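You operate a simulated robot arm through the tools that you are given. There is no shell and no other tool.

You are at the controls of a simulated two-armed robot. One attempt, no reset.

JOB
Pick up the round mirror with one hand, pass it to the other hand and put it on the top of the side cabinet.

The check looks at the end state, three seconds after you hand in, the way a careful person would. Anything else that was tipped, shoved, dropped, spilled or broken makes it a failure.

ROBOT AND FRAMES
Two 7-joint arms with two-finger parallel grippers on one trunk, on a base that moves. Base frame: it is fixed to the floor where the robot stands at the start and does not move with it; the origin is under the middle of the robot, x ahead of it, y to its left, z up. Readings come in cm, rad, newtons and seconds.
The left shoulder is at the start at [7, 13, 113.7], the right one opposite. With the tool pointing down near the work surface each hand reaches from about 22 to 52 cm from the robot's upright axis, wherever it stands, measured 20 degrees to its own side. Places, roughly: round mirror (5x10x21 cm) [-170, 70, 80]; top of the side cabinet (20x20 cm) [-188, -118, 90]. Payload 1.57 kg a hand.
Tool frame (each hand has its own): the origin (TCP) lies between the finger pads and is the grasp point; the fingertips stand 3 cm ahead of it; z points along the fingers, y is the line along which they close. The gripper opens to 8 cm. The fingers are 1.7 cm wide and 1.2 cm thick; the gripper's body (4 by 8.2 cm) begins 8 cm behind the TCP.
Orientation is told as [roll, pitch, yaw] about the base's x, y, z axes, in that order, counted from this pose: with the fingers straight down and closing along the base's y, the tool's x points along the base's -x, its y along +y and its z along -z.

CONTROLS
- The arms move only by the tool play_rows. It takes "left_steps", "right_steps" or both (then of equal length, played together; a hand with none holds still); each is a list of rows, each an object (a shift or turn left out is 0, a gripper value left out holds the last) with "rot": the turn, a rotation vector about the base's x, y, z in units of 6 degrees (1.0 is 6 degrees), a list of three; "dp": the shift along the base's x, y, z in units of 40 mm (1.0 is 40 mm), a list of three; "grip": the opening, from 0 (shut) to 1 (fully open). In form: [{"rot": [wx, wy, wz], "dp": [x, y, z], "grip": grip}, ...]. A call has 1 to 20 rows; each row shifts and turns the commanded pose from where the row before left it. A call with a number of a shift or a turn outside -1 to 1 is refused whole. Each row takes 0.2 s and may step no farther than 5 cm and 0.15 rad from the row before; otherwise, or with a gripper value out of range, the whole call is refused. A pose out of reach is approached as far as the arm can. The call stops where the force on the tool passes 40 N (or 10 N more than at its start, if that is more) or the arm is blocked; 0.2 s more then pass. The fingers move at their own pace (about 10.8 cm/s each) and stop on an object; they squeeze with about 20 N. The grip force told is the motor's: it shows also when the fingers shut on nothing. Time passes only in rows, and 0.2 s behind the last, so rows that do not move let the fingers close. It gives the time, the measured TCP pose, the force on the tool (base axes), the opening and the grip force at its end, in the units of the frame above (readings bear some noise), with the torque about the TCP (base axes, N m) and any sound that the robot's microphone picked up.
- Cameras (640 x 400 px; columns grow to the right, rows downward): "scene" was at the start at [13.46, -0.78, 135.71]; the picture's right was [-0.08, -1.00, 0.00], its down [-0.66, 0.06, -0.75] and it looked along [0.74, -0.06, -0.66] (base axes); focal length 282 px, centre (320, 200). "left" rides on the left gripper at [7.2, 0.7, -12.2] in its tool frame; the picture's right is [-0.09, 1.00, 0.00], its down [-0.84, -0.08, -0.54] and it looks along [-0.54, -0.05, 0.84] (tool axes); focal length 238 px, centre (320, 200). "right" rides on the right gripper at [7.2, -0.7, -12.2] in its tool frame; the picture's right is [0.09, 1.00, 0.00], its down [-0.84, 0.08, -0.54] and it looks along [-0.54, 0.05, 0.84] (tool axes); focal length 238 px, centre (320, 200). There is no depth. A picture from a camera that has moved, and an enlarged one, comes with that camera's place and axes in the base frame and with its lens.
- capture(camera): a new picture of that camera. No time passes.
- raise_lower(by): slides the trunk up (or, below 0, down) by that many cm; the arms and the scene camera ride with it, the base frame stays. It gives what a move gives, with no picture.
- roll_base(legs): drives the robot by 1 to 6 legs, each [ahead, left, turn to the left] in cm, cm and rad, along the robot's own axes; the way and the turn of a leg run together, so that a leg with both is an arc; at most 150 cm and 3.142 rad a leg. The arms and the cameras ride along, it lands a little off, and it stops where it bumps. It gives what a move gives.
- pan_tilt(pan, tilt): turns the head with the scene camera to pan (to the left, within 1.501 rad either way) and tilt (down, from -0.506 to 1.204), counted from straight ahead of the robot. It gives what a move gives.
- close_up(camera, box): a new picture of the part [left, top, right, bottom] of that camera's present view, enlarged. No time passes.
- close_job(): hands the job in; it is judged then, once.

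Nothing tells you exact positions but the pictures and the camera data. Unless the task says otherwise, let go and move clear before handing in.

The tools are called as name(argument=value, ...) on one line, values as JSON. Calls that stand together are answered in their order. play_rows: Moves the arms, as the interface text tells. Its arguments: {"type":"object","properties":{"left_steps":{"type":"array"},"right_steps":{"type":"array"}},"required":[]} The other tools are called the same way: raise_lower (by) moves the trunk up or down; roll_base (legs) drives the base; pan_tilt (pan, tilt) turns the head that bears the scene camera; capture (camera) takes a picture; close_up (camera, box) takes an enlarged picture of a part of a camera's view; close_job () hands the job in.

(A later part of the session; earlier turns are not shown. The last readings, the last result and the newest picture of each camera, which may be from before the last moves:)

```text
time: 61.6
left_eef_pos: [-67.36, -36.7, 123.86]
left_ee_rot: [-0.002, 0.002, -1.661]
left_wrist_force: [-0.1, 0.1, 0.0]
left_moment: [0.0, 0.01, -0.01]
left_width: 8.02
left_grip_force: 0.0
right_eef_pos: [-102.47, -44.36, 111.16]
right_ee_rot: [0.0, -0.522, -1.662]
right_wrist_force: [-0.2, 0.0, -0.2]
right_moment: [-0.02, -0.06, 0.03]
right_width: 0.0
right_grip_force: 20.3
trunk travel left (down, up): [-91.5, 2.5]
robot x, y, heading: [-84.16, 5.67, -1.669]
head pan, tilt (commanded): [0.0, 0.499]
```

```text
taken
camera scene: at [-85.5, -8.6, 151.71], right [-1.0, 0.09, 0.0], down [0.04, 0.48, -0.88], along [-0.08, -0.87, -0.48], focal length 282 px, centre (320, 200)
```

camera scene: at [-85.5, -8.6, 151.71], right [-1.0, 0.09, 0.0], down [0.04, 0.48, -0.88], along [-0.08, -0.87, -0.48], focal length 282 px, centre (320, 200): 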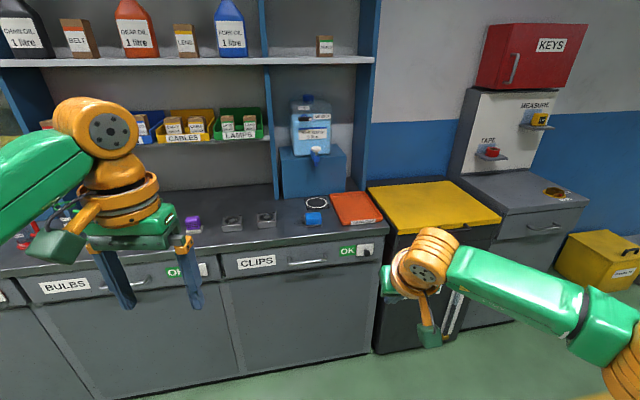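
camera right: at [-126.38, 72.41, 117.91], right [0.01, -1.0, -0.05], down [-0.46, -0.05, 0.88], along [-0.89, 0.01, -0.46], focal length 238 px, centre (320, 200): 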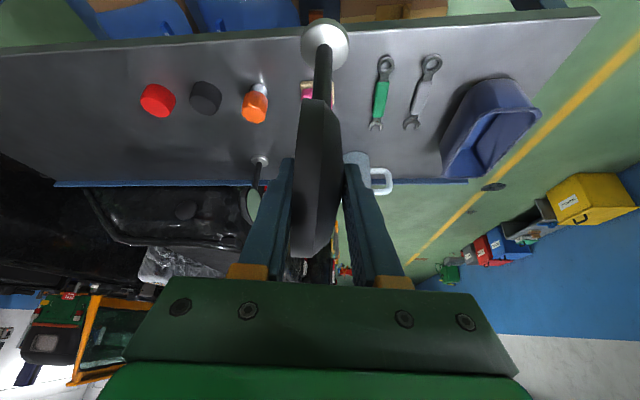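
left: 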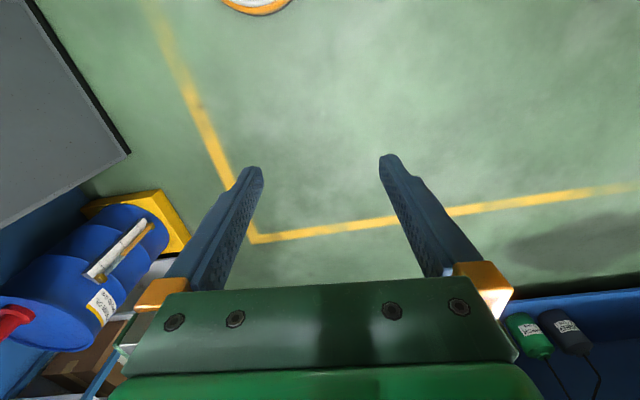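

The right gripper now reads width 0, so the mirror slipped out during the drive. I need to find where it fell, so I'll look around the floor and the cart.

pan_tilt(pan=-1.0, tilt=0.9)

capture(camera="scene")

pan_tilt(pan=-1.5, tilt=0.7)

capture(camera="scene")

pan_tilt(pan=0.0, tilt=1.0)

capture(camera="scene")

capture(camera="right")

```text
time: 62.9
left_eef_pos: [-67.36, -36.61, 123.97]
left_ee_rot: [-0.003, 0.002, -1.662]
left_wrist_force: [-0.3, -0.4, -0.1]
left_moment: [0.02, 0.03, 0.02]
left_width: 8.0
left_grip_force: 0.0
right_eef_pos: [-102.4, -44.36, 111.14]
right_ee_rot: [-0.002, -0.523, -1.665]
right_wrist_force: [0.3, -0.1, 0.7]
right_moment: [0.03, 0.0, 0.02]
right_width: 0.02
right_grip_force: 20.0
trunk travel left (down, up): [-91.5, 2.5]
robot x, y, heading: [-84.0, 5.85, -1.665]
head pan, tilt (commanded): [-1.0, 0.901]
```

```text
taken
camera scene: at [-91.34, -3.04, 148.33], right [-0.46, 0.89, 0.0], down [0.7, 0.36, -0.62], along [-0.55, -0.29, -0.78], focal length 282 px, centre (320, 200)
```

scene: 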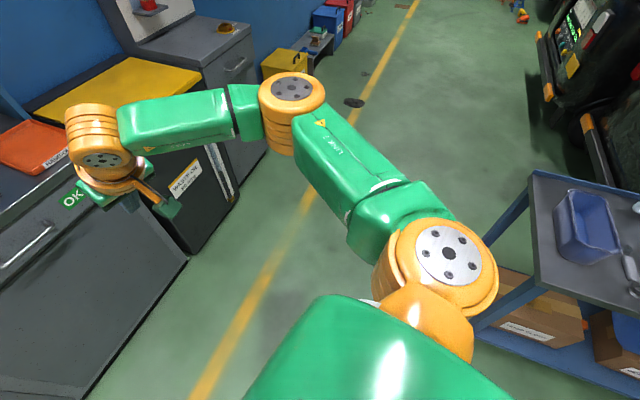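

```text
time: 63.8
left_eef_pos: [-67.43, -36.64, 123.95]
left_ee_rot: [-0.002, 0.003, -1.663]
left_wrist_force: [0.1, -0.5, 0.0]
left_moment: [0.01, 0.02, -0.03]
left_width: 8.01
left_grip_force: 0.1
right_eef_pos: [-102.49, -44.39, 111.11]
right_ee_rot: [0.001, -0.521, -1.664]
right_wrist_force: [0.0, -0.3, 0.3]
right_moment: [-0.01, 0.03, 0.0]
right_width: 0.0
right_grip_force: 20.3
trunk travel left (down, up): [-91.5, 2.5]
robot x, y, heading: [-84.1, 5.87, -1.662]
head pan, tilt (commanded): [-1.499, 0.7]
```

```text
taken
camera scene: at [-93.13, 0.61, 149.94], right [0.02, 1.0, 0.0], down [0.64, -0.01, -0.76], along [-0.76, 0.02, -0.64], focal length 282 px, centre (320, 200)
```

scene: 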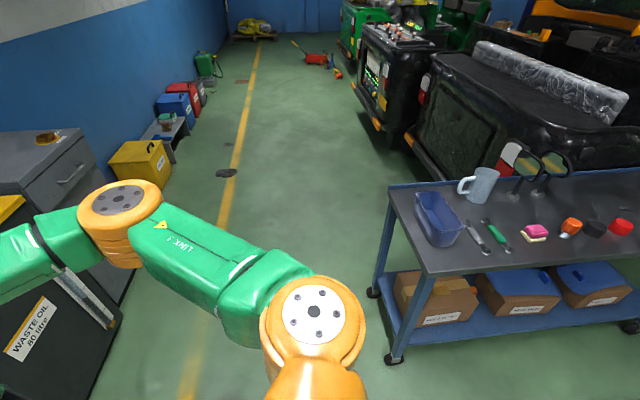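

```text
time: 65.4
left_eef_pos: [-67.46, -36.72, 123.85]
left_ee_rot: [-0.001, 0.002, -1.661]
left_wrist_force: [-0.3, -0.7, 0.7]
left_moment: [-0.01, -0.01, -0.03]
left_width: 8.01
left_grip_force: 0.0
right_eef_pos: [-102.42, -44.45, 111.17]
right_ee_rot: [0.001, -0.523, -1.663]
right_wrist_force: [0.3, 0.1, 1.1]
right_moment: [-0.04, 0.0, 0.0]
right_width: 0.0
right_grip_force: 19.8
trunk travel left (down, up): [-91.5, 2.5]
robot x, y, heading: [-84.19, 5.28, -1.663]
head pan, tilt (commanded): [0.0, 1.0]
```

```text
taken
camera scene: at [-85.3, -6.49, 147.6], right [-1.0, 0.09, 0.0], down [0.08, 0.84, -0.54], along [-0.05, -0.54, -0.84], focal length 282 px, centre (320, 200)
```

scene: 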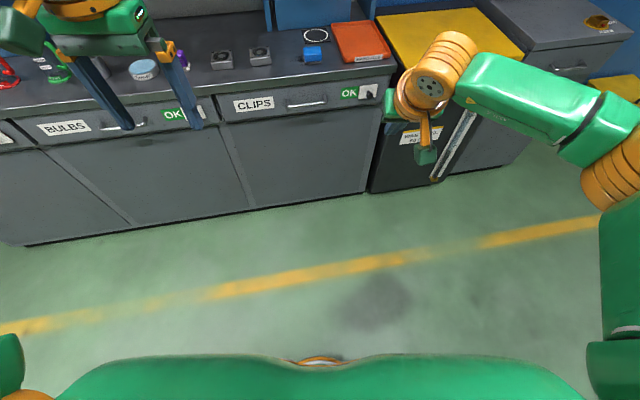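

```text
taken
camera right: at [-102.04, -32.13, 118.08], right [1.0, -0.01, -0.05], down [0.04, -0.46, 0.89], along [-0.03, -0.89, -0.46], focal length 238 px, centre (320, 200)
```

right: 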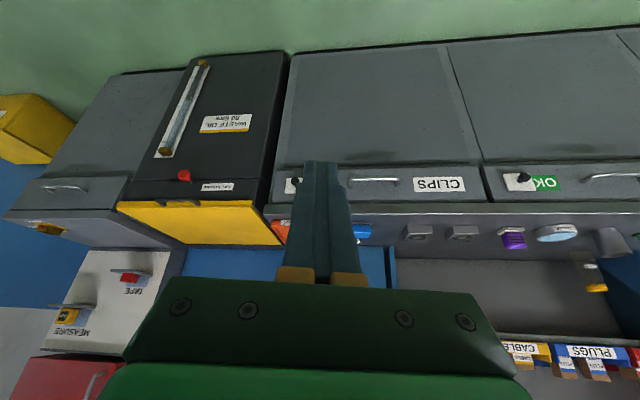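

The mirror isn't in any of these views, so it may be behind or beside me. I'll look to my left and down at the near floor.

pan_tilt(pan=1.5, tilt=0.8)

capture(camera="scene")

pan_tilt(pan=-1.5, tilt=1.2)

capture(camera="scene")

pan_tilt(pan=-1.5, tilt=0.5)

close_up(camera="scene", box=[360, 100, 640, 400])

```text
time: 67.0
left_eef_pos: [-67.36, -36.6, 124.04]
left_ee_rot: [-0.002, 0.002, -1.665]
left_wrist_force: [0.0, 0.2, 0.5]
left_moment: [0.0, 0.01, 0.01]
left_width: 7.99
left_grip_force: 0.0
right_eef_pos: [-102.42, -44.4, 111.09]
right_ee_rot: [0.0, -0.521, -1.664]
right_wrist_force: [-0.6, -0.9, -0.3]
right_moment: [0.01, 0.02, 0.01]
right_width: 0.0
right_grip_force: 19.7
trunk travel left (down, up): [-91.5, 2.5]
robot x, y, heading: [-84.29, 5.6, -1.666]
head pan, tilt (commanded): [1.499, 0.799]
```

```text
taken
camera scene: at [-76.69, -0.88, 149.12], right [-0.16, -0.99, 0.0], down [-0.71, 0.12, -0.7], along [0.69, -0.11, -0.72], focal length 282 px, centre (320, 200)
```

scene: 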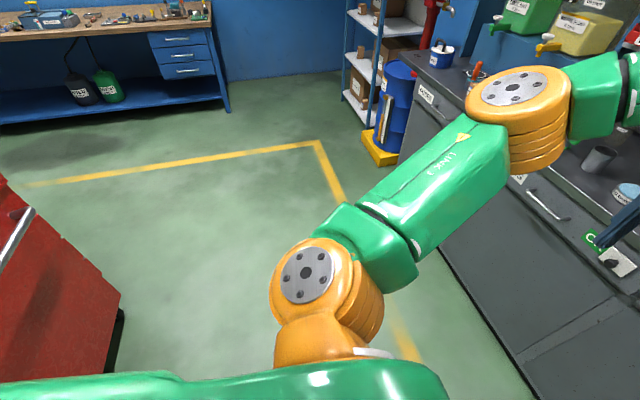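

```text
time: 69.6
left_eef_pos: [-67.47, -36.67, 123.97]
left_ee_rot: [-0.001, 0.002, -1.662]
left_wrist_force: [0.0, -0.4, -0.2]
left_moment: [-0.01, 0.0, 0.03]
left_width: 7.98
left_grip_force: 0.1
right_eef_pos: [-102.49, -44.37, 111.0]
right_ee_rot: [0.001, -0.523, -1.662]
right_wrist_force: [0.5, 0.8, 0.3]
right_moment: [0.02, 0.05, 0.02]
right_width: 0.02
right_grip_force: 20.6
trunk travel left (down, up): [-91.5, 2.5]
robot x, y, heading: [-84.35, 5.28, -1.662]
head pan, tilt (commanded): [-1.499, 1.201]
```

```text
taken
camera scene: at [-90.24, 0.56, 146.34], right [0.02, 1.0, 0.0], down [0.93, -0.02, -0.36], along [-0.36, 0.01, -0.93], focal length 282 px, centre (320, 200)
```

scene: 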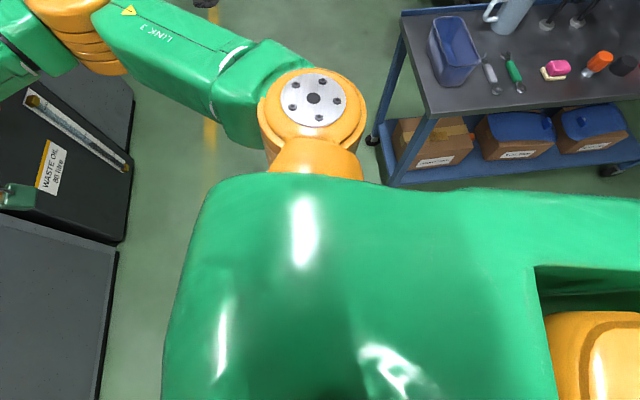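

```text
time: 70.7
left_eef_pos: [-67.35, -36.77, 124.02]
left_ee_rot: [-0.002, 0.001, -1.661]
left_wrist_force: [-0.2, -0.1, -0.5]
left_moment: [0.01, 0.01, 0.01]
left_width: 8.01
left_grip_force: 0.0
right_eef_pos: [-102.53, -44.41, 111.06]
right_ee_rot: [0.0, -0.523, -1.665]
right_wrist_force: [0.2, 0.5, -0.2]
right_moment: [-0.03, 0.03, -0.01]
right_width: 0.0
right_grip_force: 19.6
trunk travel left (down, up): [-91.5, 2.5]
robot x, y, heading: [-84.35, 5.57, -1.664]
head pan, tilt (commanded): [-1.499, 0.499]
```

```text
1.33 times, centred on (500, 250) of scene
camera zoom: at [-93.73, 0.63, 151.71], right [0.02, 1.0, 0.0], down [0.48, -0.01, -0.88], along [-0.88, 0.02, -0.48], focal length 376 px, centre (80, 133)
```

zoom: 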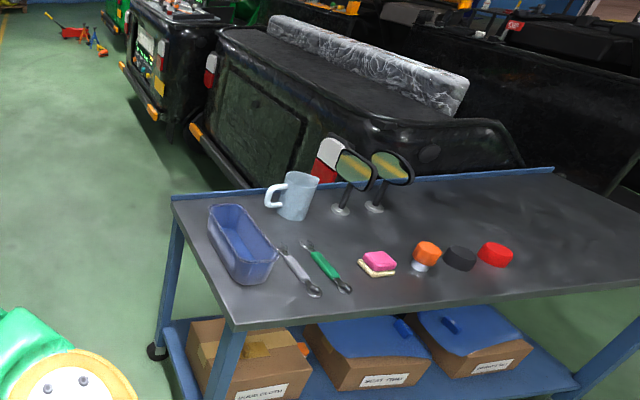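

The base is a disc of about 21 cm radius, so turning in place can't sweep onto anything new. The unseen floor is behind me, so I'll turn right to look there.

roll_base(legs=[[0, 0, -1.57]])

pan_tilt(pan=-1.1, tilt=0.8)

capture(camera="scene")

pan_tilt(pan=0, tilt=0.9)

capture(camera="scene")

```text
time: 74.9
left_eef_pos: [-126.58, -11.3, 124.0]
left_ee_rot: [-0.001, 0.002, 3.05]
left_wrist_force: [0.0, -0.2, 0.7]
left_moment: [0.02, 0.02, 0.03]
left_width: 8.0
left_grip_force: 0.1
right_eef_pos: [-134.16, 23.83, 111.01]
right_ee_rot: [0.0, -0.523, 3.047]
right_wrist_force: [-0.3, 0.3, -0.5]
right_moment: [0.02, 0.01, 0.03]
right_width: 0.0
right_grip_force: 19.8
trunk travel left (down, up): [-91.5, 2.5]
robot x, y, heading: [-84.32, 5.23, 3.05]
head pan, tilt (commanded): [-1.499, 0.499]
```

```text
time: 75.8
left_eef_pos: [-126.56, -11.26, 123.94]
left_ee_rot: [-0.002, 0.003, 3.049]
left_wrist_force: [0.7, 0.7, -1.0]
left_moment: [-0.01, 0.0, -0.03]
left_width: 7.99
left_grip_force: 0.1
right_eef_pos: [-134.14, 23.93, 111.18]
right_ee_rot: [0.0, -0.522, 3.047]
right_wrist_force: [0.2, 0.4, -0.7]
right_moment: [0.01, 0.02, -0.01]
right_width: 0.01
right_grip_force: 20.4
trunk travel left (down, up): [-91.5, 2.5]
robot x, y, heading: [-84.48, 5.87, 3.048]
head pan, tilt (commanded): [-1.1, 0.799]
```

```text
taken
camera scene: at [-92.15, 13.44, 149.12], right [0.93, 0.37, 0.0], down [0.26, -0.67, -0.7], along [-0.26, 0.65, -0.72], focal length 282 px, centre (320, 200)
```

scene: 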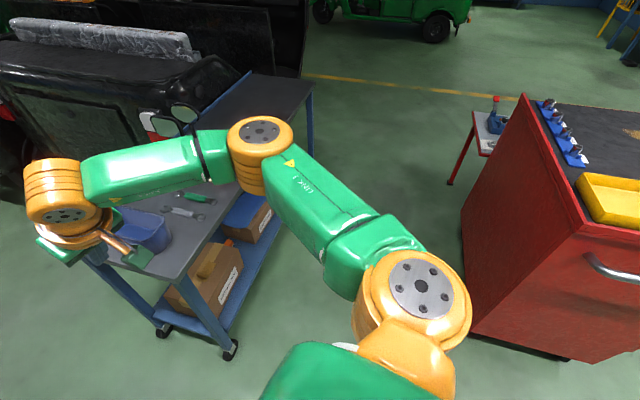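

```text
time: 77.1
left_eef_pos: [-126.51, -11.29, 123.87]
left_ee_rot: [-0.002, 0.002, 3.047]
left_wrist_force: [-0.6, 0.0, 0.1]
left_moment: [0.0, 0.0, 0.01]
left_width: 7.96
left_grip_force: 0.0
right_eef_pos: [-134.02, 23.95, 111.15]
right_ee_rot: [0.0, -0.522, 3.046]
right_wrist_force: [-0.1, -0.4, -0.6]
right_moment: [-0.02, 0.04, -0.04]
right_width: 0.0
right_grip_force: 19.9
trunk travel left (down, up): [-91.5, 2.5]
robot x, y, heading: [-84.24, 5.61, 3.045]
head pan, tilt (commanded): [0.0, 0.901]
```

```text
taken
camera scene: at [-96.71, 6.66, 148.32], right [0.1, 1.0, 0.0], down [0.78, -0.08, -0.62], along [-0.62, 0.06, -0.78], focal length 282 px, centre (320, 200)
```

scene: 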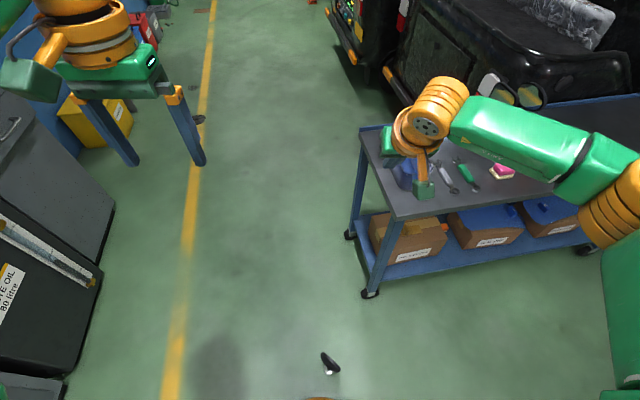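

Something dark with a pale end lies on the floor at about (-118, 13). I'll zoom in on it.

close_up(camera="scene", box=[280, 330, 380, 400])

pan_tilt(pan=0, tilt=1.2)

capture(camera="scene")

capture(camera="left")

```text
5.71 times, centred on (330, 365) of scene
camera zoom: at [-96.71, 6.66, 148.32], right [0.1, 1.0, 0.0], down [0.78, -0.08, -0.62], along [-0.62, 0.06, -0.78], focal length 1613 px, centre (263, -743)
```

zoom: 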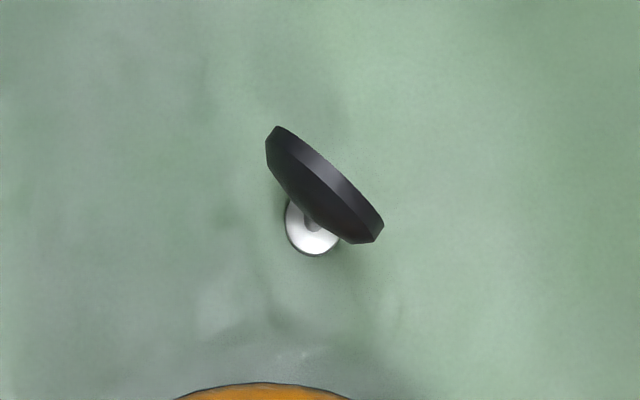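

```text
time: 77.9
left_eef_pos: [-126.56, -11.19, 123.97]
left_ee_rot: [0.0, 0.003, 3.051]
left_wrist_force: [0.5, 0.3, 1.3]
left_moment: [0.01, 0.04, 0.02]
left_width: 8.02
left_grip_force: 0.0
right_eef_pos: [-134.08, 23.9, 111.1]
right_ee_rot: [-0.001, -0.523, 3.047]
right_wrist_force: [0.6, -0.8, -0.2]
right_moment: [-0.03, -0.01, 0.01]
right_width: 0.0
right_grip_force: 20.1
trunk travel left (down, up): [-91.5, 2.5]
robot x, y, heading: [-84.34, 5.81, 3.044]
head pan, tilt (commanded): [0.0, 1.201]
```

```text
taken
camera scene: at [-94.76, 6.47, 146.35], right [0.1, 1.0, 0.0], down [0.93, -0.09, -0.36], along [-0.36, 0.03, -0.93], focal length 282 px, centre (320, 200)
```

scene: 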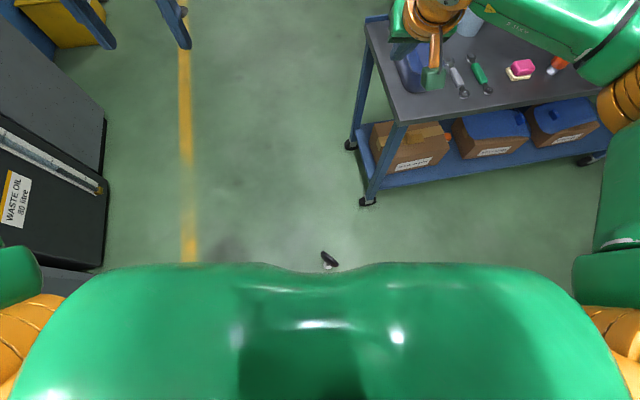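

```text
taken
camera left: at [-119.44, -12.59, 136.23], right [-0.18, -0.98, 0.0], down [-0.83, 0.15, 0.54], along [-0.53, 0.1, -0.84], focal length 238 px, centre (320, 200)
```

left: 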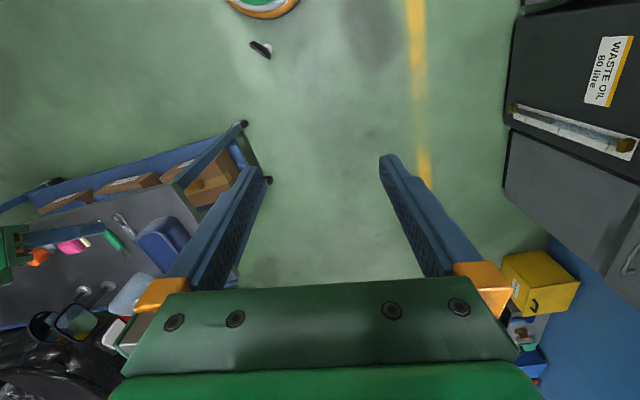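

The mirror is standing upright on the floor at about (-115.5, 12.5), dark domed back toward me and disc turned about 45 degrees. I'll back off a little, open the right hand and pull it in, then lower the trunk in stages to pick it up again and hand it over before any more driving.

roll_base(legs=[[-9, -4, 0.09]])

play_rows(right_steps=[{"dp": [0.5, 0, 0.3], "grip": 0.5}, {"dp": [0.5, 0, 0.3], "grip": 1}, {"dp": [0.5, 0, 0]}, {"dp": [0.5, 0, 0]}, {}])

capture(camera="scene")

capture(camera="right")

```text
time: 79.1
left_eef_pos: [-116.37, -11.68, 123.62]
left_ee_rot: [-0.003, 0.007, 3.141]
left_wrist_force: [0.5, 0.4, 0.9]
left_moment: [0.01, -0.02, -0.01]
left_width: 8.0
left_grip_force: 0.2
right_eef_pos: [-126.95, 22.57, 110.75]
right_ee_rot: [-0.001, -0.514, 3.138]
right_wrist_force: [-0.1, -0.8, 0.0]
right_moment: [0.03, -0.03, -0.01]
right_width: 0.0
right_grip_force: 19.7
trunk travel left (down, up): [-91.5, 2.5]
robot x, y, heading: [-75.31, 8.9, 3.134]
head pan, tilt (commanded): [0.0, 1.201]
```

```text
time: 80.3
left_eef_pos: [-115.81, -11.5, 123.84]
left_ee_rot: [0.0, 0.002, 3.139]
left_wrist_force: [-0.3, -0.1, 0.7]
left_moment: [0.0, -0.04, 0.01]
left_width: 8.0
left_grip_force: 0.0
right_eef_pos: [-118.44, 22.9, 113.36]
right_ee_rot: [-0.001, -0.523, 3.138]
right_wrist_force: [0.4, 0.3, -0.2]
right_moment: [0.02, -0.05, -0.02]
right_width: 7.99
right_grip_force: 0.1
trunk travel left (down, up): [-91.5, 2.5]
robot x, y, heading: [-75.25, 8.82, 3.134]
head pan, tilt (commanded): [0.0, 1.201]
```

```text
taken
camera scene: at [-85.72, 9.01, 146.34], right [0.0, 1.0, 0.0], down [0.93, 0.0, -0.36], along [-0.36, 0.0, -0.93], focal length 282 px, centre (320, 200)
```

scene: 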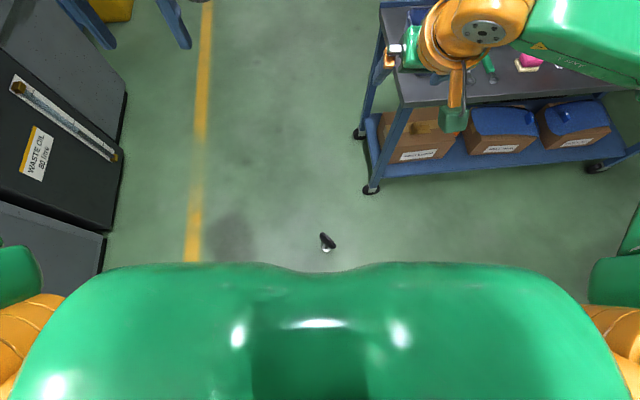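

```text
taken
camera right: at [-106.18, 23.38, 120.46], right [0.08, -1.0, -0.05], down [-0.46, -0.08, 0.89], along [-0.89, -0.05, -0.46], focal length 238 px, centre (320, 200)
```

right: 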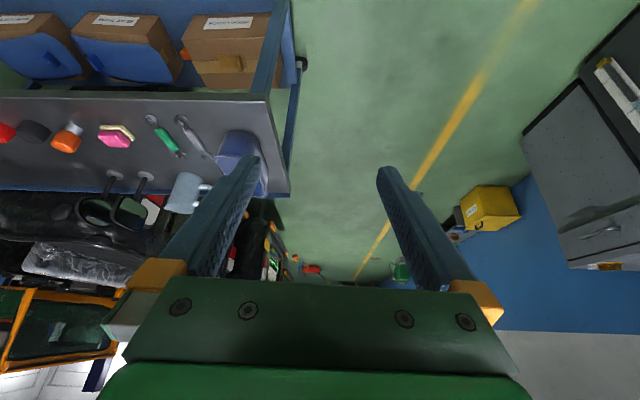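

The mirror still stands in front of me. I'll bring the right hand a bit more inward, away from the cart, and lower the trunk by the first 40 cm.

play_rows(right_steps=[{"dp": [0.5, -0.4, 0.2]}, {"dp": [0.5, -0.4, 0.2]}, {"dp": [0.3, -0.4, 0.2]}, {}])

raise_lower(by=-40)

pan_tilt(pan=0, tilt=1.0)

capture(camera="scene")

capture(camera="right")

capture(camera="left")

```text
time: 81.3
left_eef_pos: [-115.7, -11.4, 123.9]
left_ee_rot: [-0.002, 0.0, 3.14]
left_wrist_force: [-0.4, 0.2, 0.3]
left_moment: [-0.01, -0.02, 0.0]
left_width: 8.0
left_grip_force: 0.0
right_eef_pos: [-113.17, 18.05, 115.97]
right_ee_rot: [-0.001, -0.521, 3.138]
right_wrist_force: [-0.6, -0.2, -0.4]
right_moment: [0.0, 0.0, 0.0]
right_width: 7.99
right_grip_force: 0.1
trunk travel left (down, up): [-91.5, 2.5]
robot x, y, heading: [-75.2, 9.29, 3.14]
head pan, tilt (commanded): [0.0, 1.201]
```

```text
time: 85.1
left_eef_pos: [-115.59, -11.44, 83.96]
left_ee_rot: [-0.002, 0.002, 3.14]
left_wrist_force: [0.2, 0.1, -0.8]
left_moment: [0.03, -0.01, -0.01]
left_width: 7.98
left_grip_force: 0.0
right_eef_pos: [-113.04, 18.02, 75.99]
right_ee_rot: [0.0, -0.521, 3.138]
right_wrist_force: [0.5, -0.1, 0.5]
right_moment: [0.0, 0.07, 0.0]
right_width: 8.0
right_grip_force: 0.1
trunk travel left (down, up): [-51.5, 42.5]
robot x, y, heading: [-75.01, 8.89, 3.138]
head pan, tilt (commanded): [0.0, 1.201]
```

```text
time: 85.8
left_eef_pos: [-115.58, -11.5, 83.94]
left_ee_rot: [0.0, 0.002, 3.14]
left_wrist_force: [-1.1, -0.3, 0.8]
left_moment: [-0.01, -0.01, -0.01]
left_width: 8.01
left_grip_force: 0.0
right_eef_pos: [-113.27, 17.93, 75.88]
right_ee_rot: [0.0, -0.522, 3.137]
right_wrist_force: [0.0, -0.3, 0.7]
right_moment: [0.03, -0.02, 0.0]
right_width: 7.97
right_grip_force: 0.0
trunk travel left (down, up): [-51.5, 42.5]
robot x, y, heading: [-75.32, 8.78, 3.134]
head pan, tilt (commanded): [0.0, 1.0]
```

```text
taken
camera scene: at [-87.01, 9.04, 107.6], right [0.0, 1.0, 0.0], down [0.84, 0.0, -0.54], along [-0.54, 0.0, -0.84], focal length 282 px, centre (320, 200)
```

scene: 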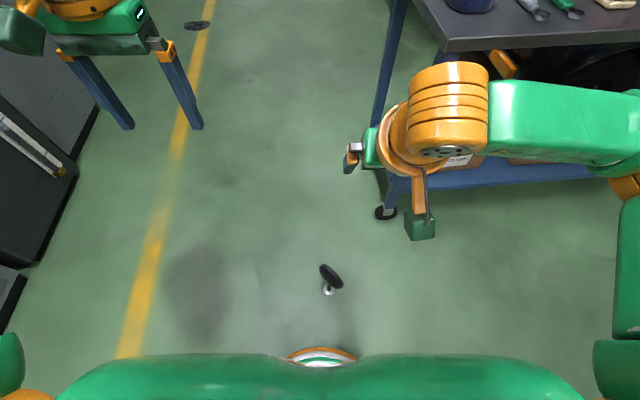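

```text
taken
camera right: at [-100.88, 18.55, 82.9], right [0.08, -1.0, -0.05], down [-0.46, -0.08, 0.89], along [-0.89, -0.05, -0.46], focal length 238 px, centre (320, 200)
```

right: 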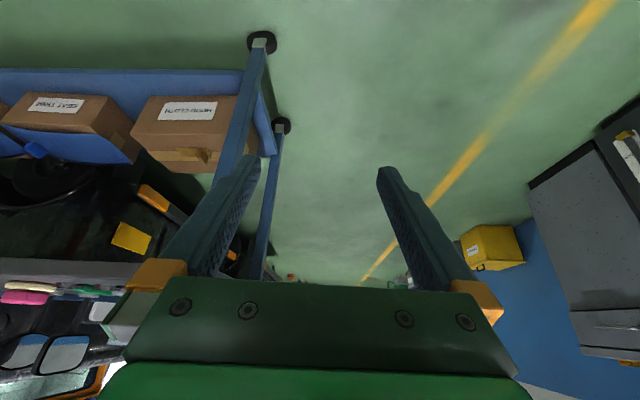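

```text
taken
camera left: at [-108.5, -12.17, 96.22], right [-0.09, -1.0, 0.0], down [-0.84, 0.08, 0.54], along [-0.54, 0.05, -0.84], focal length 238 px, centre (320, 200)
```

left: 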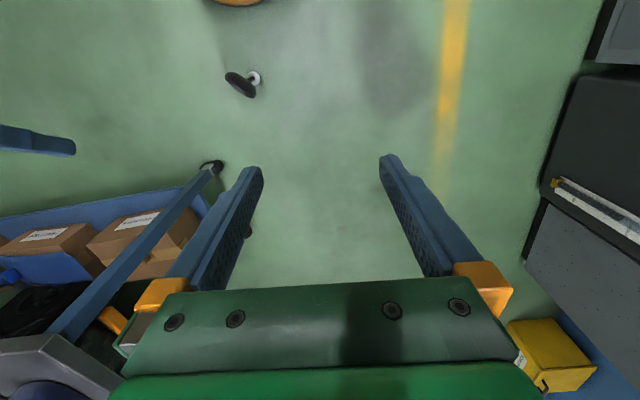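

The mirror's foot is confirmed at about (-115.5, 12.3). The way down is clear, so I'll lower the trunk by another 38 cm.

raise_lower(by=-38)

pan_tilt(pan=0, tilt=0.85)

capture(camera="scene")

capture(camera="left")

```text
time: 89.5
left_eef_pos: [-115.63, -11.45, 46.09]
left_ee_rot: [-0.001, 0.001, 3.139]
left_wrist_force: [0.5, -0.1, 0.0]
left_moment: [0.01, 0.02, 0.0]
left_width: 8.01
left_grip_force: 0.1
right_eef_pos: [-113.13, 18.07, 37.86]
right_ee_rot: [0.0, -0.522, 3.139]
right_wrist_force: [-0.1, 0.5, 0.3]
right_moment: [0.03, -0.02, 0.03]
right_width: 8.0
right_grip_force: 0.1
trunk travel left (down, up): [-13.5, 80.5]
robot x, y, heading: [-75.06, 8.9, 3.132]
head pan, tilt (commanded): [0.0, 1.0]
```

```text
time: 90.2
left_eef_pos: [-115.69, -11.39, 45.97]
left_ee_rot: [-0.002, 0.0, 3.141]
left_wrist_force: [-1.0, 0.1, 0.1]
left_moment: [-0.01, 0.0, 0.02]
left_width: 7.98
left_grip_force: 0.1
right_eef_pos: [-113.17, 18.07, 37.89]
right_ee_rot: [0.0, -0.522, 3.138]
right_wrist_force: [-0.1, -0.1, 0.2]
right_moment: [-0.02, -0.02, 0.0]
right_width: 8.0
right_grip_force: 0.0
trunk travel left (down, up): [-13.5, 80.5]
robot x, y, heading: [-75.1, 8.65, 3.136]
head pan, tilt (commanded): [0.0, 0.85]
```

```text
taken
camera scene: at [-87.86, 9.04, 70.71], right [0.0, 1.0, 0.0], down [0.75, 0.0, -0.66], along [-0.66, 0.0, -0.75], focal length 282 px, centre (320, 200)
```

scene: 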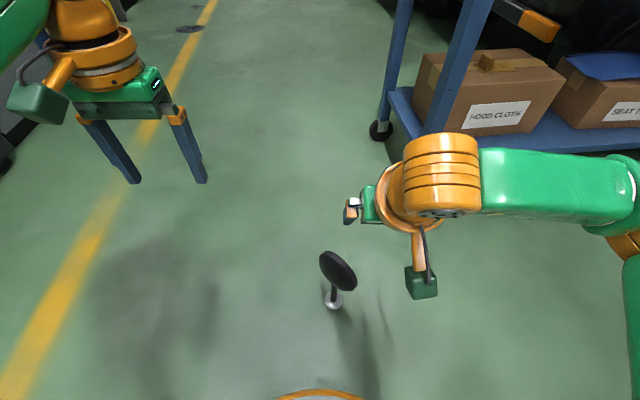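

```text
taken
camera left: at [-108.5, -12.17, 58.22], right [-0.09, -1.0, 0.0], down [-0.84, 0.08, 0.54], along [-0.54, 0.05, -0.84], focal length 238 px, centre (320, 200)
```

left: 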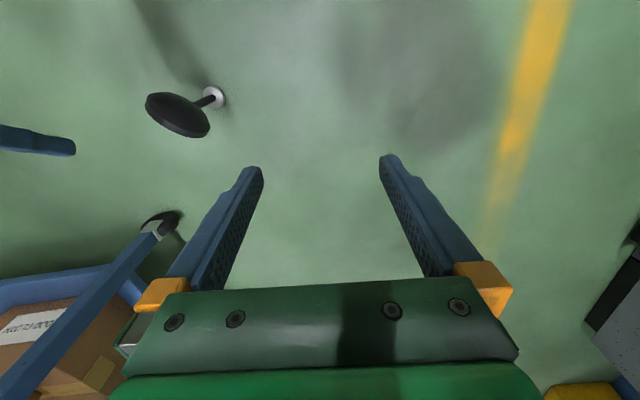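

close_up(camera="scene", box=[280, 230, 400, 330])

close_up(camera="left", box=[110, 60, 260, 160])

```text
4.00 times, centred on (340, 280) of scene
camera zoom: at [-87.86, 9.04, 70.71], right [0.0, 1.0, 0.0], down [0.75, 0.0, -0.66], along [-0.66, 0.0, -0.75], focal length 1129 px, centre (240, -120)
```

zoom: 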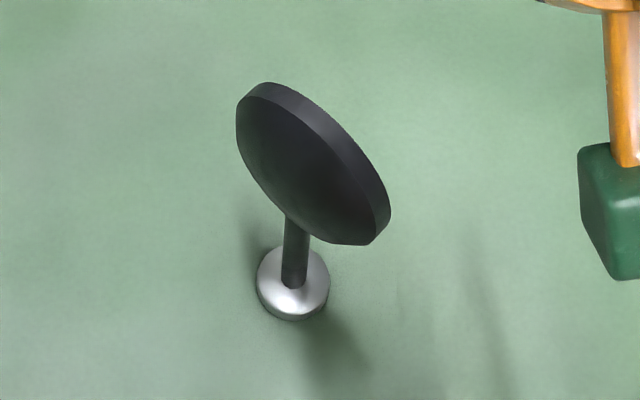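

```text
4.00 times, centred on (185, 110) of left
camera zoom: at [-108.5, -12.17, 58.22], right [-0.09, -1.0, 0.0], down [-0.84, 0.08, 0.54], along [-0.54, 0.05, -0.84], focal length 953 px, centre (860, 560)
```

zoom: 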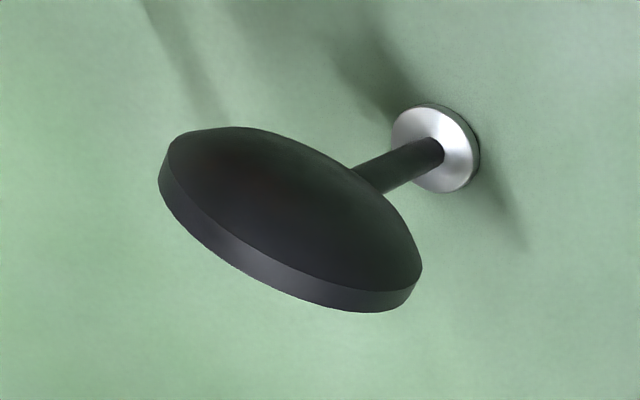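

The mirror is standing intact at about (-115.5, 12.3), with its head centre at about (-116, 12.9, 15.5) and its glass facing 137 degrees. I'll yaw the right hand 47 degrees inward so the fingers straddle the disc, and go to a standoff 15 cm from it.

play_rows(right_steps=[{"rot": [0, 0, 0.983], "dp": [0.06, 0, -0.32]}, {"rot": [0, 0, 0.983], "dp": [0.06, 0, -0.32]}, {"rot": [0, 0, 0.983], "dp": [0.06, 0, -0.32]}, {"rot": [0, 0, 0.983], "dp": [0.06, 0, -0.32]}, {"rot": [0, 0, 0.983], "dp": [0.06, 0, -0.32]}, {"rot": [0, 0, 0.983], "dp": [0.06, 0, -0.32]}, {"rot": [0, 0, 0.983], "dp": [0.06, 0, -0.32]}, {"rot": [0, 0, 0.983], "dp": [0.06, 0, -0.32]}, {}])

capture(camera="right")

capture(camera="scene")

```text
time: 92.2
left_eef_pos: [-115.58, -11.49, 46.02]
left_ee_rot: [-0.002, 0.003, 3.14]
left_wrist_force: [-1.0, 0.2, -0.7]
left_moment: [0.01, -0.01, -0.02]
left_width: 8.0
left_grip_force: 0.0
right_eef_pos: [-111.16, 18.01, 27.63]
right_ee_rot: [-0.001, -0.523, -2.322]
right_wrist_force: [-0.1, 0.6, 0.4]
right_moment: [-0.04, -0.01, 0.0]
right_width: 7.98
right_grip_force: 0.0
trunk travel left (down, up): [-13.5, 80.5]
robot x, y, heading: [-75.18, 9.2, 3.137]
head pan, tilt (commanded): [0.0, 0.85]
```

```text
taken
camera right: at [-103.31, 27.4, 34.63], right [0.78, -0.62, -0.05], down [-0.25, -0.39, 0.89], along [-0.57, -0.68, -0.46], focal length 238 px, centre (320, 200)
```

right: 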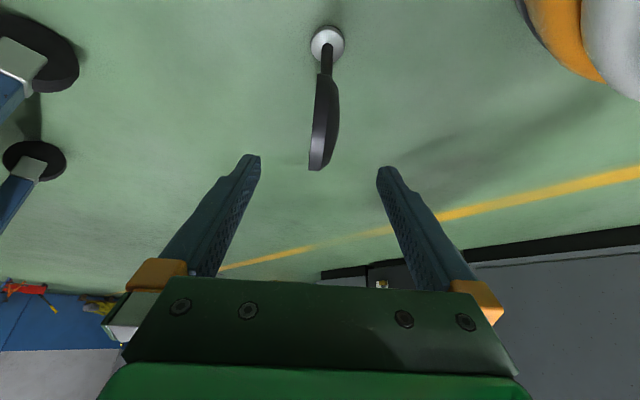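

```text
taken
camera scene: at [-87.86, 9.04, 70.71], right [0.0, 1.0, 0.0], down [0.75, 0.0, -0.66], along [-0.66, 0.0, -0.75], focal length 282 px, centre (320, 200)
```

scene: 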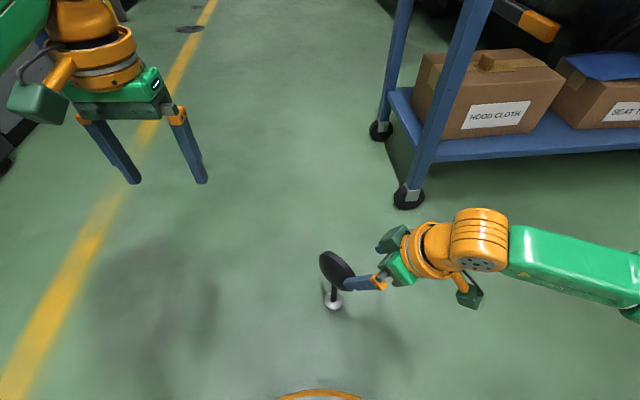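

The disc now appears almost edge-on between the fingers. I'll check the alignment enlarged.

close_up(camera="right", box=[250, 15, 400, 185])

```text
2.35 times, centred on (325, 100) of right
camera zoom: at [-103.31, 27.4, 34.63], right [0.78, -0.62, -0.05], down [-0.25, -0.39, 0.89], along [-0.57, -0.68, -0.46], focal length 561 px, centre (308, 435)
```

zoom: 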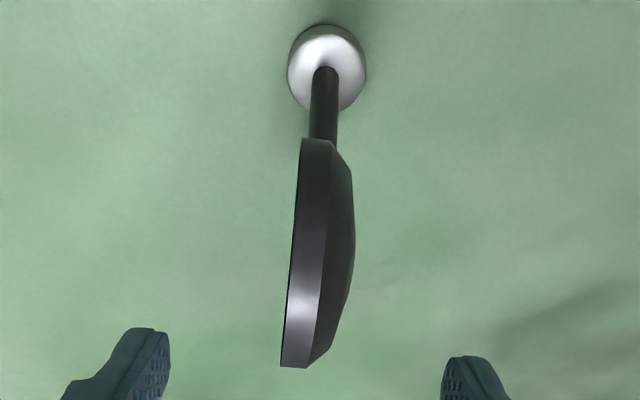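

The disc is 0.7 cm to one side of the hand's plane, so I'll shift by that and then slide down along the tool axis, a little deeper than last time.

play_rows(right_steps=[{"dp": [0.118, -0.093, 0]}, {"dp": [-0.2575, -0.2785, -0.65]}, {"dp": [-0.2575, -0.2785, -0.65]}, {"dp": [-0.2575, -0.2785, -0.65]}, {"dp": [-0.2575, -0.2785, -0.65]}, {"dp": [-0.2575, -0.2785, -0.65]}, {}])

capture(camera="right")

capture(camera="scene")

```text
time: 93.8
left_eef_pos: [-115.64, -11.38, 46.02]
left_ee_rot: [-0.002, 0.001, 3.14]
left_wrist_force: [-0.3, 0.2, 0.3]
left_moment: [0.01, 0.01, 0.01]
left_width: 8.0
left_grip_force: 0.0
right_eef_pos: [-115.92, 11.96, 14.67]
right_ee_rot: [-0.001, -0.521, -2.321]
right_wrist_force: [-0.2, -0.4, 0.3]
right_moment: [0.01, 0.02, -0.01]
right_width: 8.0
right_grip_force: 0.0
trunk travel left (down, up): [-13.5, 80.5]
robot x, y, heading: [-75.23, 8.84, 3.133]
head pan, tilt (commanded): [0.0, 0.85]
```

```text
taken
camera right: at [-108.02, 21.44, 21.68], right [0.78, -0.62, -0.05], down [-0.25, -0.39, 0.89], along [-0.57, -0.68, -0.46], focal length 238 px, centre (320, 200)
```

right: 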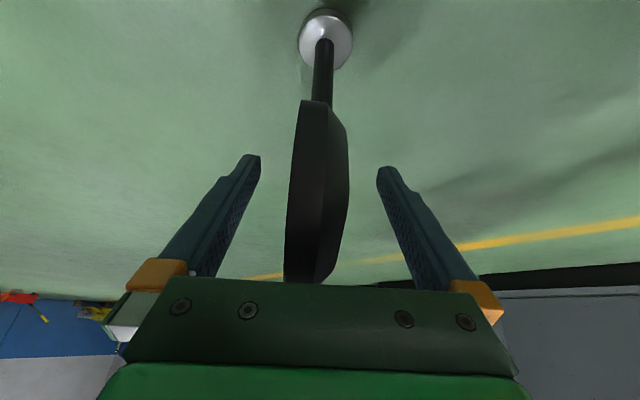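

```text
taken
camera scene: at [-87.87, 9.04, 70.71], right [0.0, 1.0, 0.0], down [0.75, 0.0, -0.66], along [-0.66, 0.0, -0.75], focal length 282 px, centre (320, 200)
```

scene: 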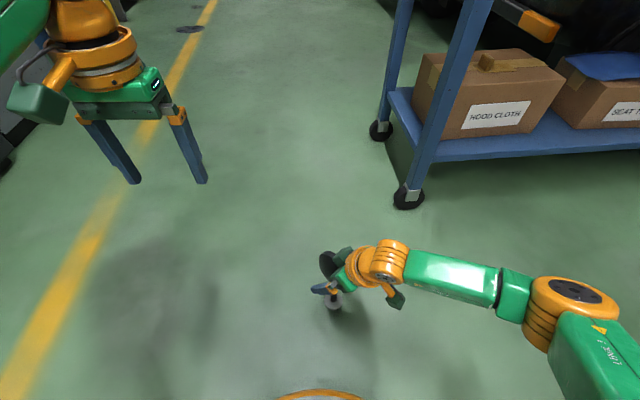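

The disc is well between the fingers, deeper than before. I'll close on it.

play_rows(right_steps=[{"grip": 0.5}, {"grip": 0.2}, {"grip": 0}, {}, {}, {}, {}])

capture(camera="right")

```text
time: 95.4
left_eef_pos: [-115.64, -11.38, 46.0]
left_ee_rot: [-0.003, 0.003, 3.141]
left_wrist_force: [-0.2, -0.2, 1.2]
left_moment: [0.0, 0.01, -0.01]
left_width: 7.99
left_grip_force: 0.0
right_eef_pos: [-115.78, 12.05, 14.7]
right_ee_rot: [-0.001, -0.523, -2.322]
right_wrist_force: [0.1, -0.8, 0.6]
right_moment: [-0.23, -0.03, -0.01]
right_width: 2.76
right_grip_force: 19.3
trunk travel left (down, up): [-13.5, 80.5]
robot x, y, heading: [-74.98, 8.87, 3.139]
head pan, tilt (commanded): [0.0, 0.85]
```

```text
taken
camera right: at [-108.01, 21.45, 21.71], right [0.78, -0.62, -0.05], down [-0.25, -0.39, 0.89], along [-0.57, -0.68, -0.46], focal length 238 px, centre (320, 200)
```

right: 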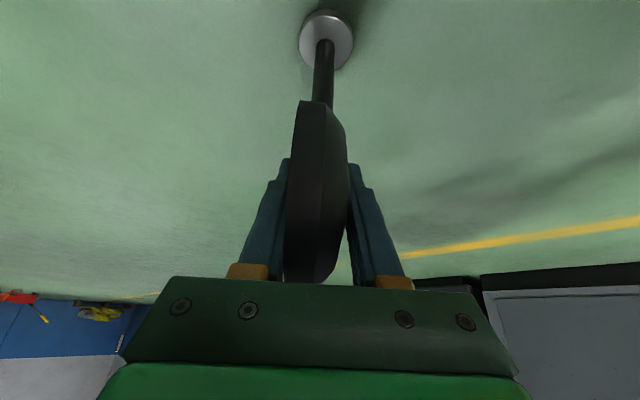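

The disc is gripped (2.76 cm, 19 N). I'll lift it slowly and bring it to the middle in front of me, where the left hand can take the stem.

play_rows(right_steps=[{"dp": [0, 0, 0.25]}, {"dp": [0, 0, 0.4]}, {"dp": [0, 0, 0.5]}, {"dp": [0, 0, 0.5]}, {"dp": [-0.2, -0.15, 0.5]}, {"dp": [-0.3, -0.2, 0.5]}, {"dp": [-0.3, -0.25, 0.5]}, {"dp": [-0.3, -0.25, 0.5]}, {"dp": [0, 0, 0.35]}, {}])

capture(camera="right")

capture(camera="scene")

capture(camera="left")

```text
time: 97.6
left_eef_pos: [-115.55, -11.4, 45.96]
left_ee_rot: [-0.003, 0.002, 3.14]
left_wrist_force: [0.0, 0.0, -0.1]
left_moment: [0.02, -0.02, 0.0]
left_width: 8.0
left_grip_force: 0.0
right_eef_pos: [-120.36, 8.69, 30.61]
right_ee_rot: [0.0, -0.52, -2.322]
right_wrist_force: [-0.4, -0.5, -2.9]
right_moment: [-0.01, 0.02, 0.01]
right_width: 2.79
right_grip_force: 20.6
trunk travel left (down, up): [-13.5, 80.5]
robot x, y, heading: [-75.14, 9.32, 3.135]
head pan, tilt (commanded): [0.0, 0.85]
```

```text
taken
camera right: at [-112.49, 18.09, 37.63], right [0.78, -0.62, -0.05], down [-0.26, -0.39, 0.89], along [-0.57, -0.68, -0.46], focal length 238 px, centre (320, 200)
```

right: 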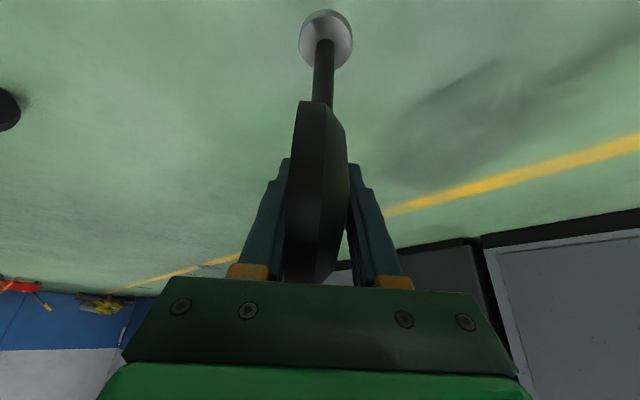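

```text
taken
camera scene: at [-87.9, 9.04, 70.7], right [0.0, 1.0, 0.0], down [0.75, 0.0, -0.66], along [-0.66, 0.0, -0.75], focal length 282 px, centre (320, 200)
```

scene: 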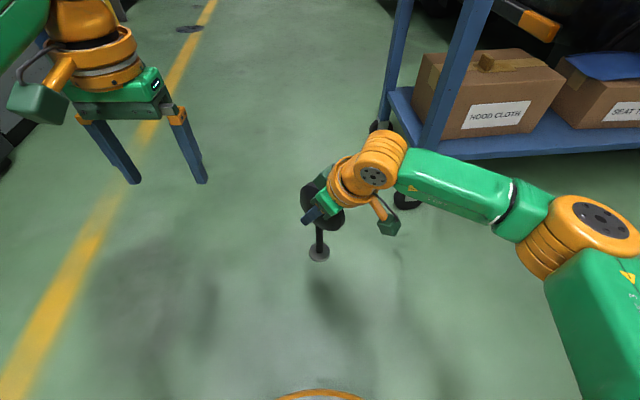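

```text
taken
camera left: at [-108.52, -12.17, 58.2], right [-0.09, -1.0, 0.0], down [-0.84, 0.08, 0.54], along [-0.54, 0.05, -0.84], focal length 238 px, centre (320, 200)
```

left: 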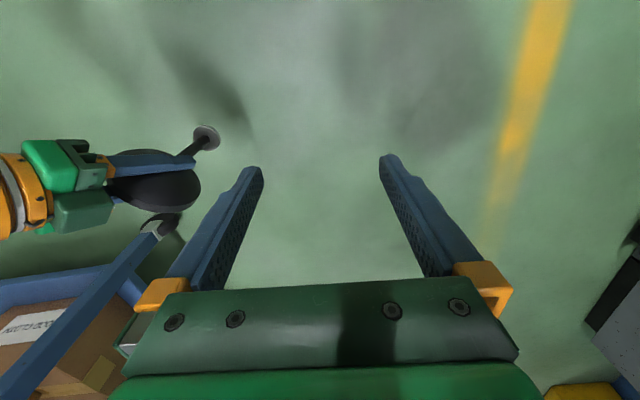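

The mirror is held upright with its foot at about (-119.9, 8.9, 16). I'll move it a little further forward, and meanwhile tilt the left hand 65 degrees and yaw it 43 degrees inward so that it points at the stem from my left.

play_rows(left_steps=[{"rot": [0, 0.985, 0]}, {"rot": [0, 0.985, 0]}, {"rot": [0, 0.985, 0]}, {"rot": [0, 0.985, 0]}, {"rot": [0, 0.985, 0]}, {"rot": [0, 0.985, 0]}, {"rot": [0, 0.985, 0]}, {"rot": [0, 0.985, 0]}, {"rot": [0, 0.985, 0]}, {"rot": [0, 0.985, 0]}, {"rot": [0, 0.985, 0]}, {"rot": [0, 0, -0.9]}, {"rot": [0, 0, -0.9]}, {"rot": [0, 0, -0.9]}, {"rot": [0, 0, -0.9]}, {"rot": [0, 0, -0.9]}, {"rot": [0, 0, -0.9]}, {"rot": [0, 0, -0.9]}, {"rot": [0, 0, -0.9]}, {}], right_steps=[{"dp": [-0.2, 0, 0]}, {"dp": [-0.3, 0, 0]}, {"dp": [-0.3, 0, 0]}, {"dp": [-0.3, 0, 0]}, {"dp": [-0.3, 0, 0]}, {"dp": [-0.2, 0, 0]}, {"dp": [-0.15, 0, 0]}, {}, {}, {}, {}, {}, {}, {}, {}, {}, {}, {}, {}, {}])

capture(camera="scene")

capture(camera="left")

```text
time: 101.8
left_eef_pos: [-117.43, -11.81, 46.6]
left_ee_rot: [0.0, -1.132, 2.385]
left_wrist_force: [0.8, -0.2, 0.1]
left_moment: [0.0, 0.0, 0.0]
left_width: 7.98
left_grip_force: 0.1
left hand out of reach, approached as far as the arm can: row 11
right_eef_pos: [-124.84, 8.6, 30.61]
right_ee_rot: [-0.001, -0.521, -2.323]
right_wrist_force: [-0.7, 0.0, -3.3]
right_moment: [-0.01, -0.01, -0.01]
right_width: 2.8
right_grip_force: 19.9
right hand out of reach, approached as far as the arm can: row 5, 6, 7
trunk travel left (down, up): [-13.5, 80.5]
robot x, y, heading: [-75.32, 8.92, 3.138]
head pan, tilt (commanded): [0.0, 0.85]
```

```text
taken
camera scene: at [-87.9, 9.04, 70.7], right [0.0, 1.0, 0.0], down [0.75, 0.0, -0.66], along [-0.66, 0.0, -0.75], focal length 282 px, centre (320, 200)
```

scene: 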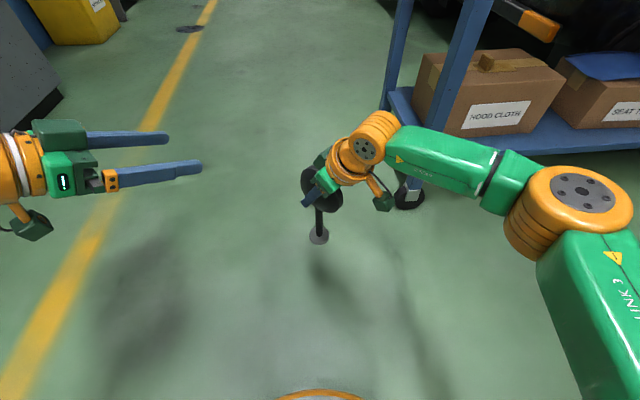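

```text
taken
camera left: at [-107.64, -21.96, 45.33], right [-0.71, -0.7, 0.08], down [0.15, -0.04, 0.99], along [-0.69, 0.72, 0.13], focal length 238 px, centre (320, 200)
```

left: 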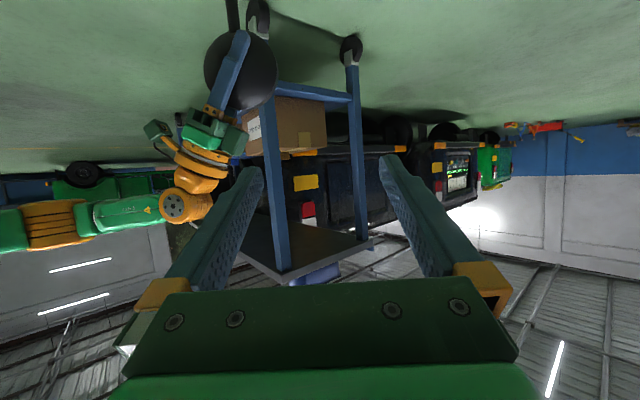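

The right hand stopped at its reach limit, with the stem at about (-124.5, 8.9). I'll bring the left hand to a standoff 10 cm from the stem, clear of the disc.

play_rows(left_steps=[{"dp": [-0.02, 0.604, -0.79]}, {"dp": [-0.02, 0.604, -0.79]}, {"dp": [-0.02, 0.604, -0.79]}, {"dp": [-0.02, 0.604, -0.79]}, {"dp": [-0.02, 0.604, -0.79]}, {"dp": [-0.02, 0.604, -0.79]}, {}])

capture(camera="left")

capture(camera="scene")

close_up(camera="scene", box=[240, 130, 400, 260])

```text
time: 103.4
left_eef_pos: [-117.93, 2.98, 27.62]
left_ee_rot: [0.001, -1.133, 2.386]
left_wrist_force: [0.3, 0.2, 1.2]
left_moment: [-0.01, -0.02, -0.01]
left_width: 8.0
left_grip_force: 0.1
right_eef_pos: [-124.73, 8.67, 30.59]
right_ee_rot: [-0.002, -0.52, -2.323]
right_wrist_force: [1.0, 0.1, -3.0]
right_moment: [0.0, 0.0, 0.02]
right_width: 2.82
right_grip_force: 20.5
trunk travel left (down, up): [-13.5, 80.5]
robot x, y, heading: [-75.28, 8.97, 3.136]
head pan, tilt (commanded): [0.0, 0.85]
```

```text
taken
camera left: at [-108.04, -7.32, 26.33], right [-0.71, -0.7, 0.08], down [0.15, -0.04, 0.99], along [-0.69, 0.72, 0.13], focal length 238 px, centre (320, 200)
```

left: 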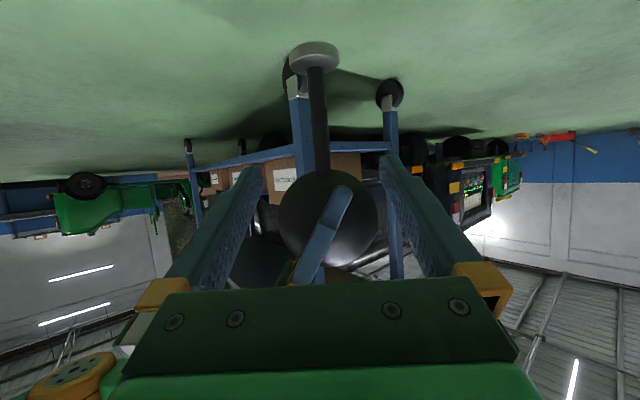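

```text
taken
camera scene: at [-87.9, 9.04, 70.7], right [0.0, 1.0, 0.0], down [0.75, 0.0, -0.66], along [-0.66, 0.0, -0.75], focal length 282 px, centre (320, 200)
```

scene: 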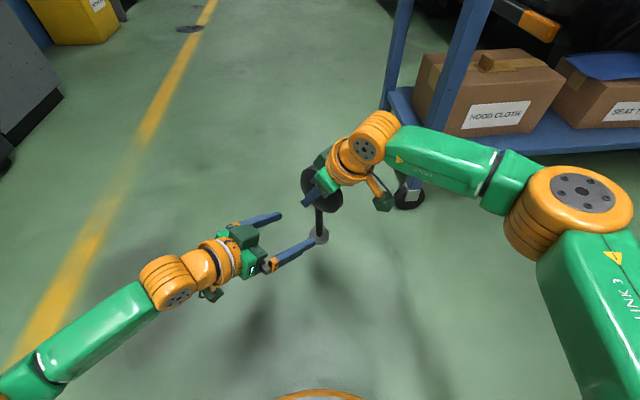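

```text
3.08 times, centred on (320, 195) of scene
camera zoom: at [-87.9, 9.04, 70.7], right [0.0, 1.0, 0.0], down [0.75, 0.0, -0.66], along [-0.66, 0.0, -0.75], focal length 868 px, centre (320, 215)
```

zoom: 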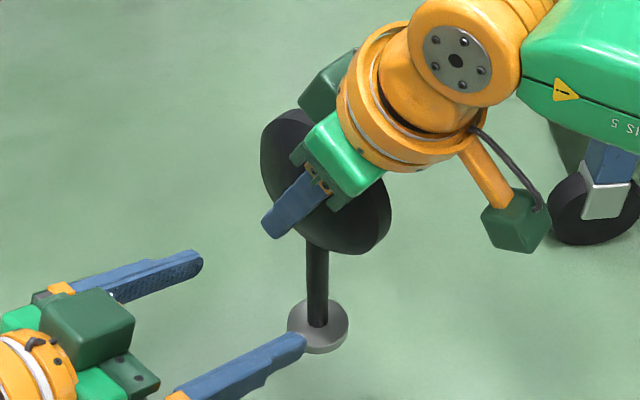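

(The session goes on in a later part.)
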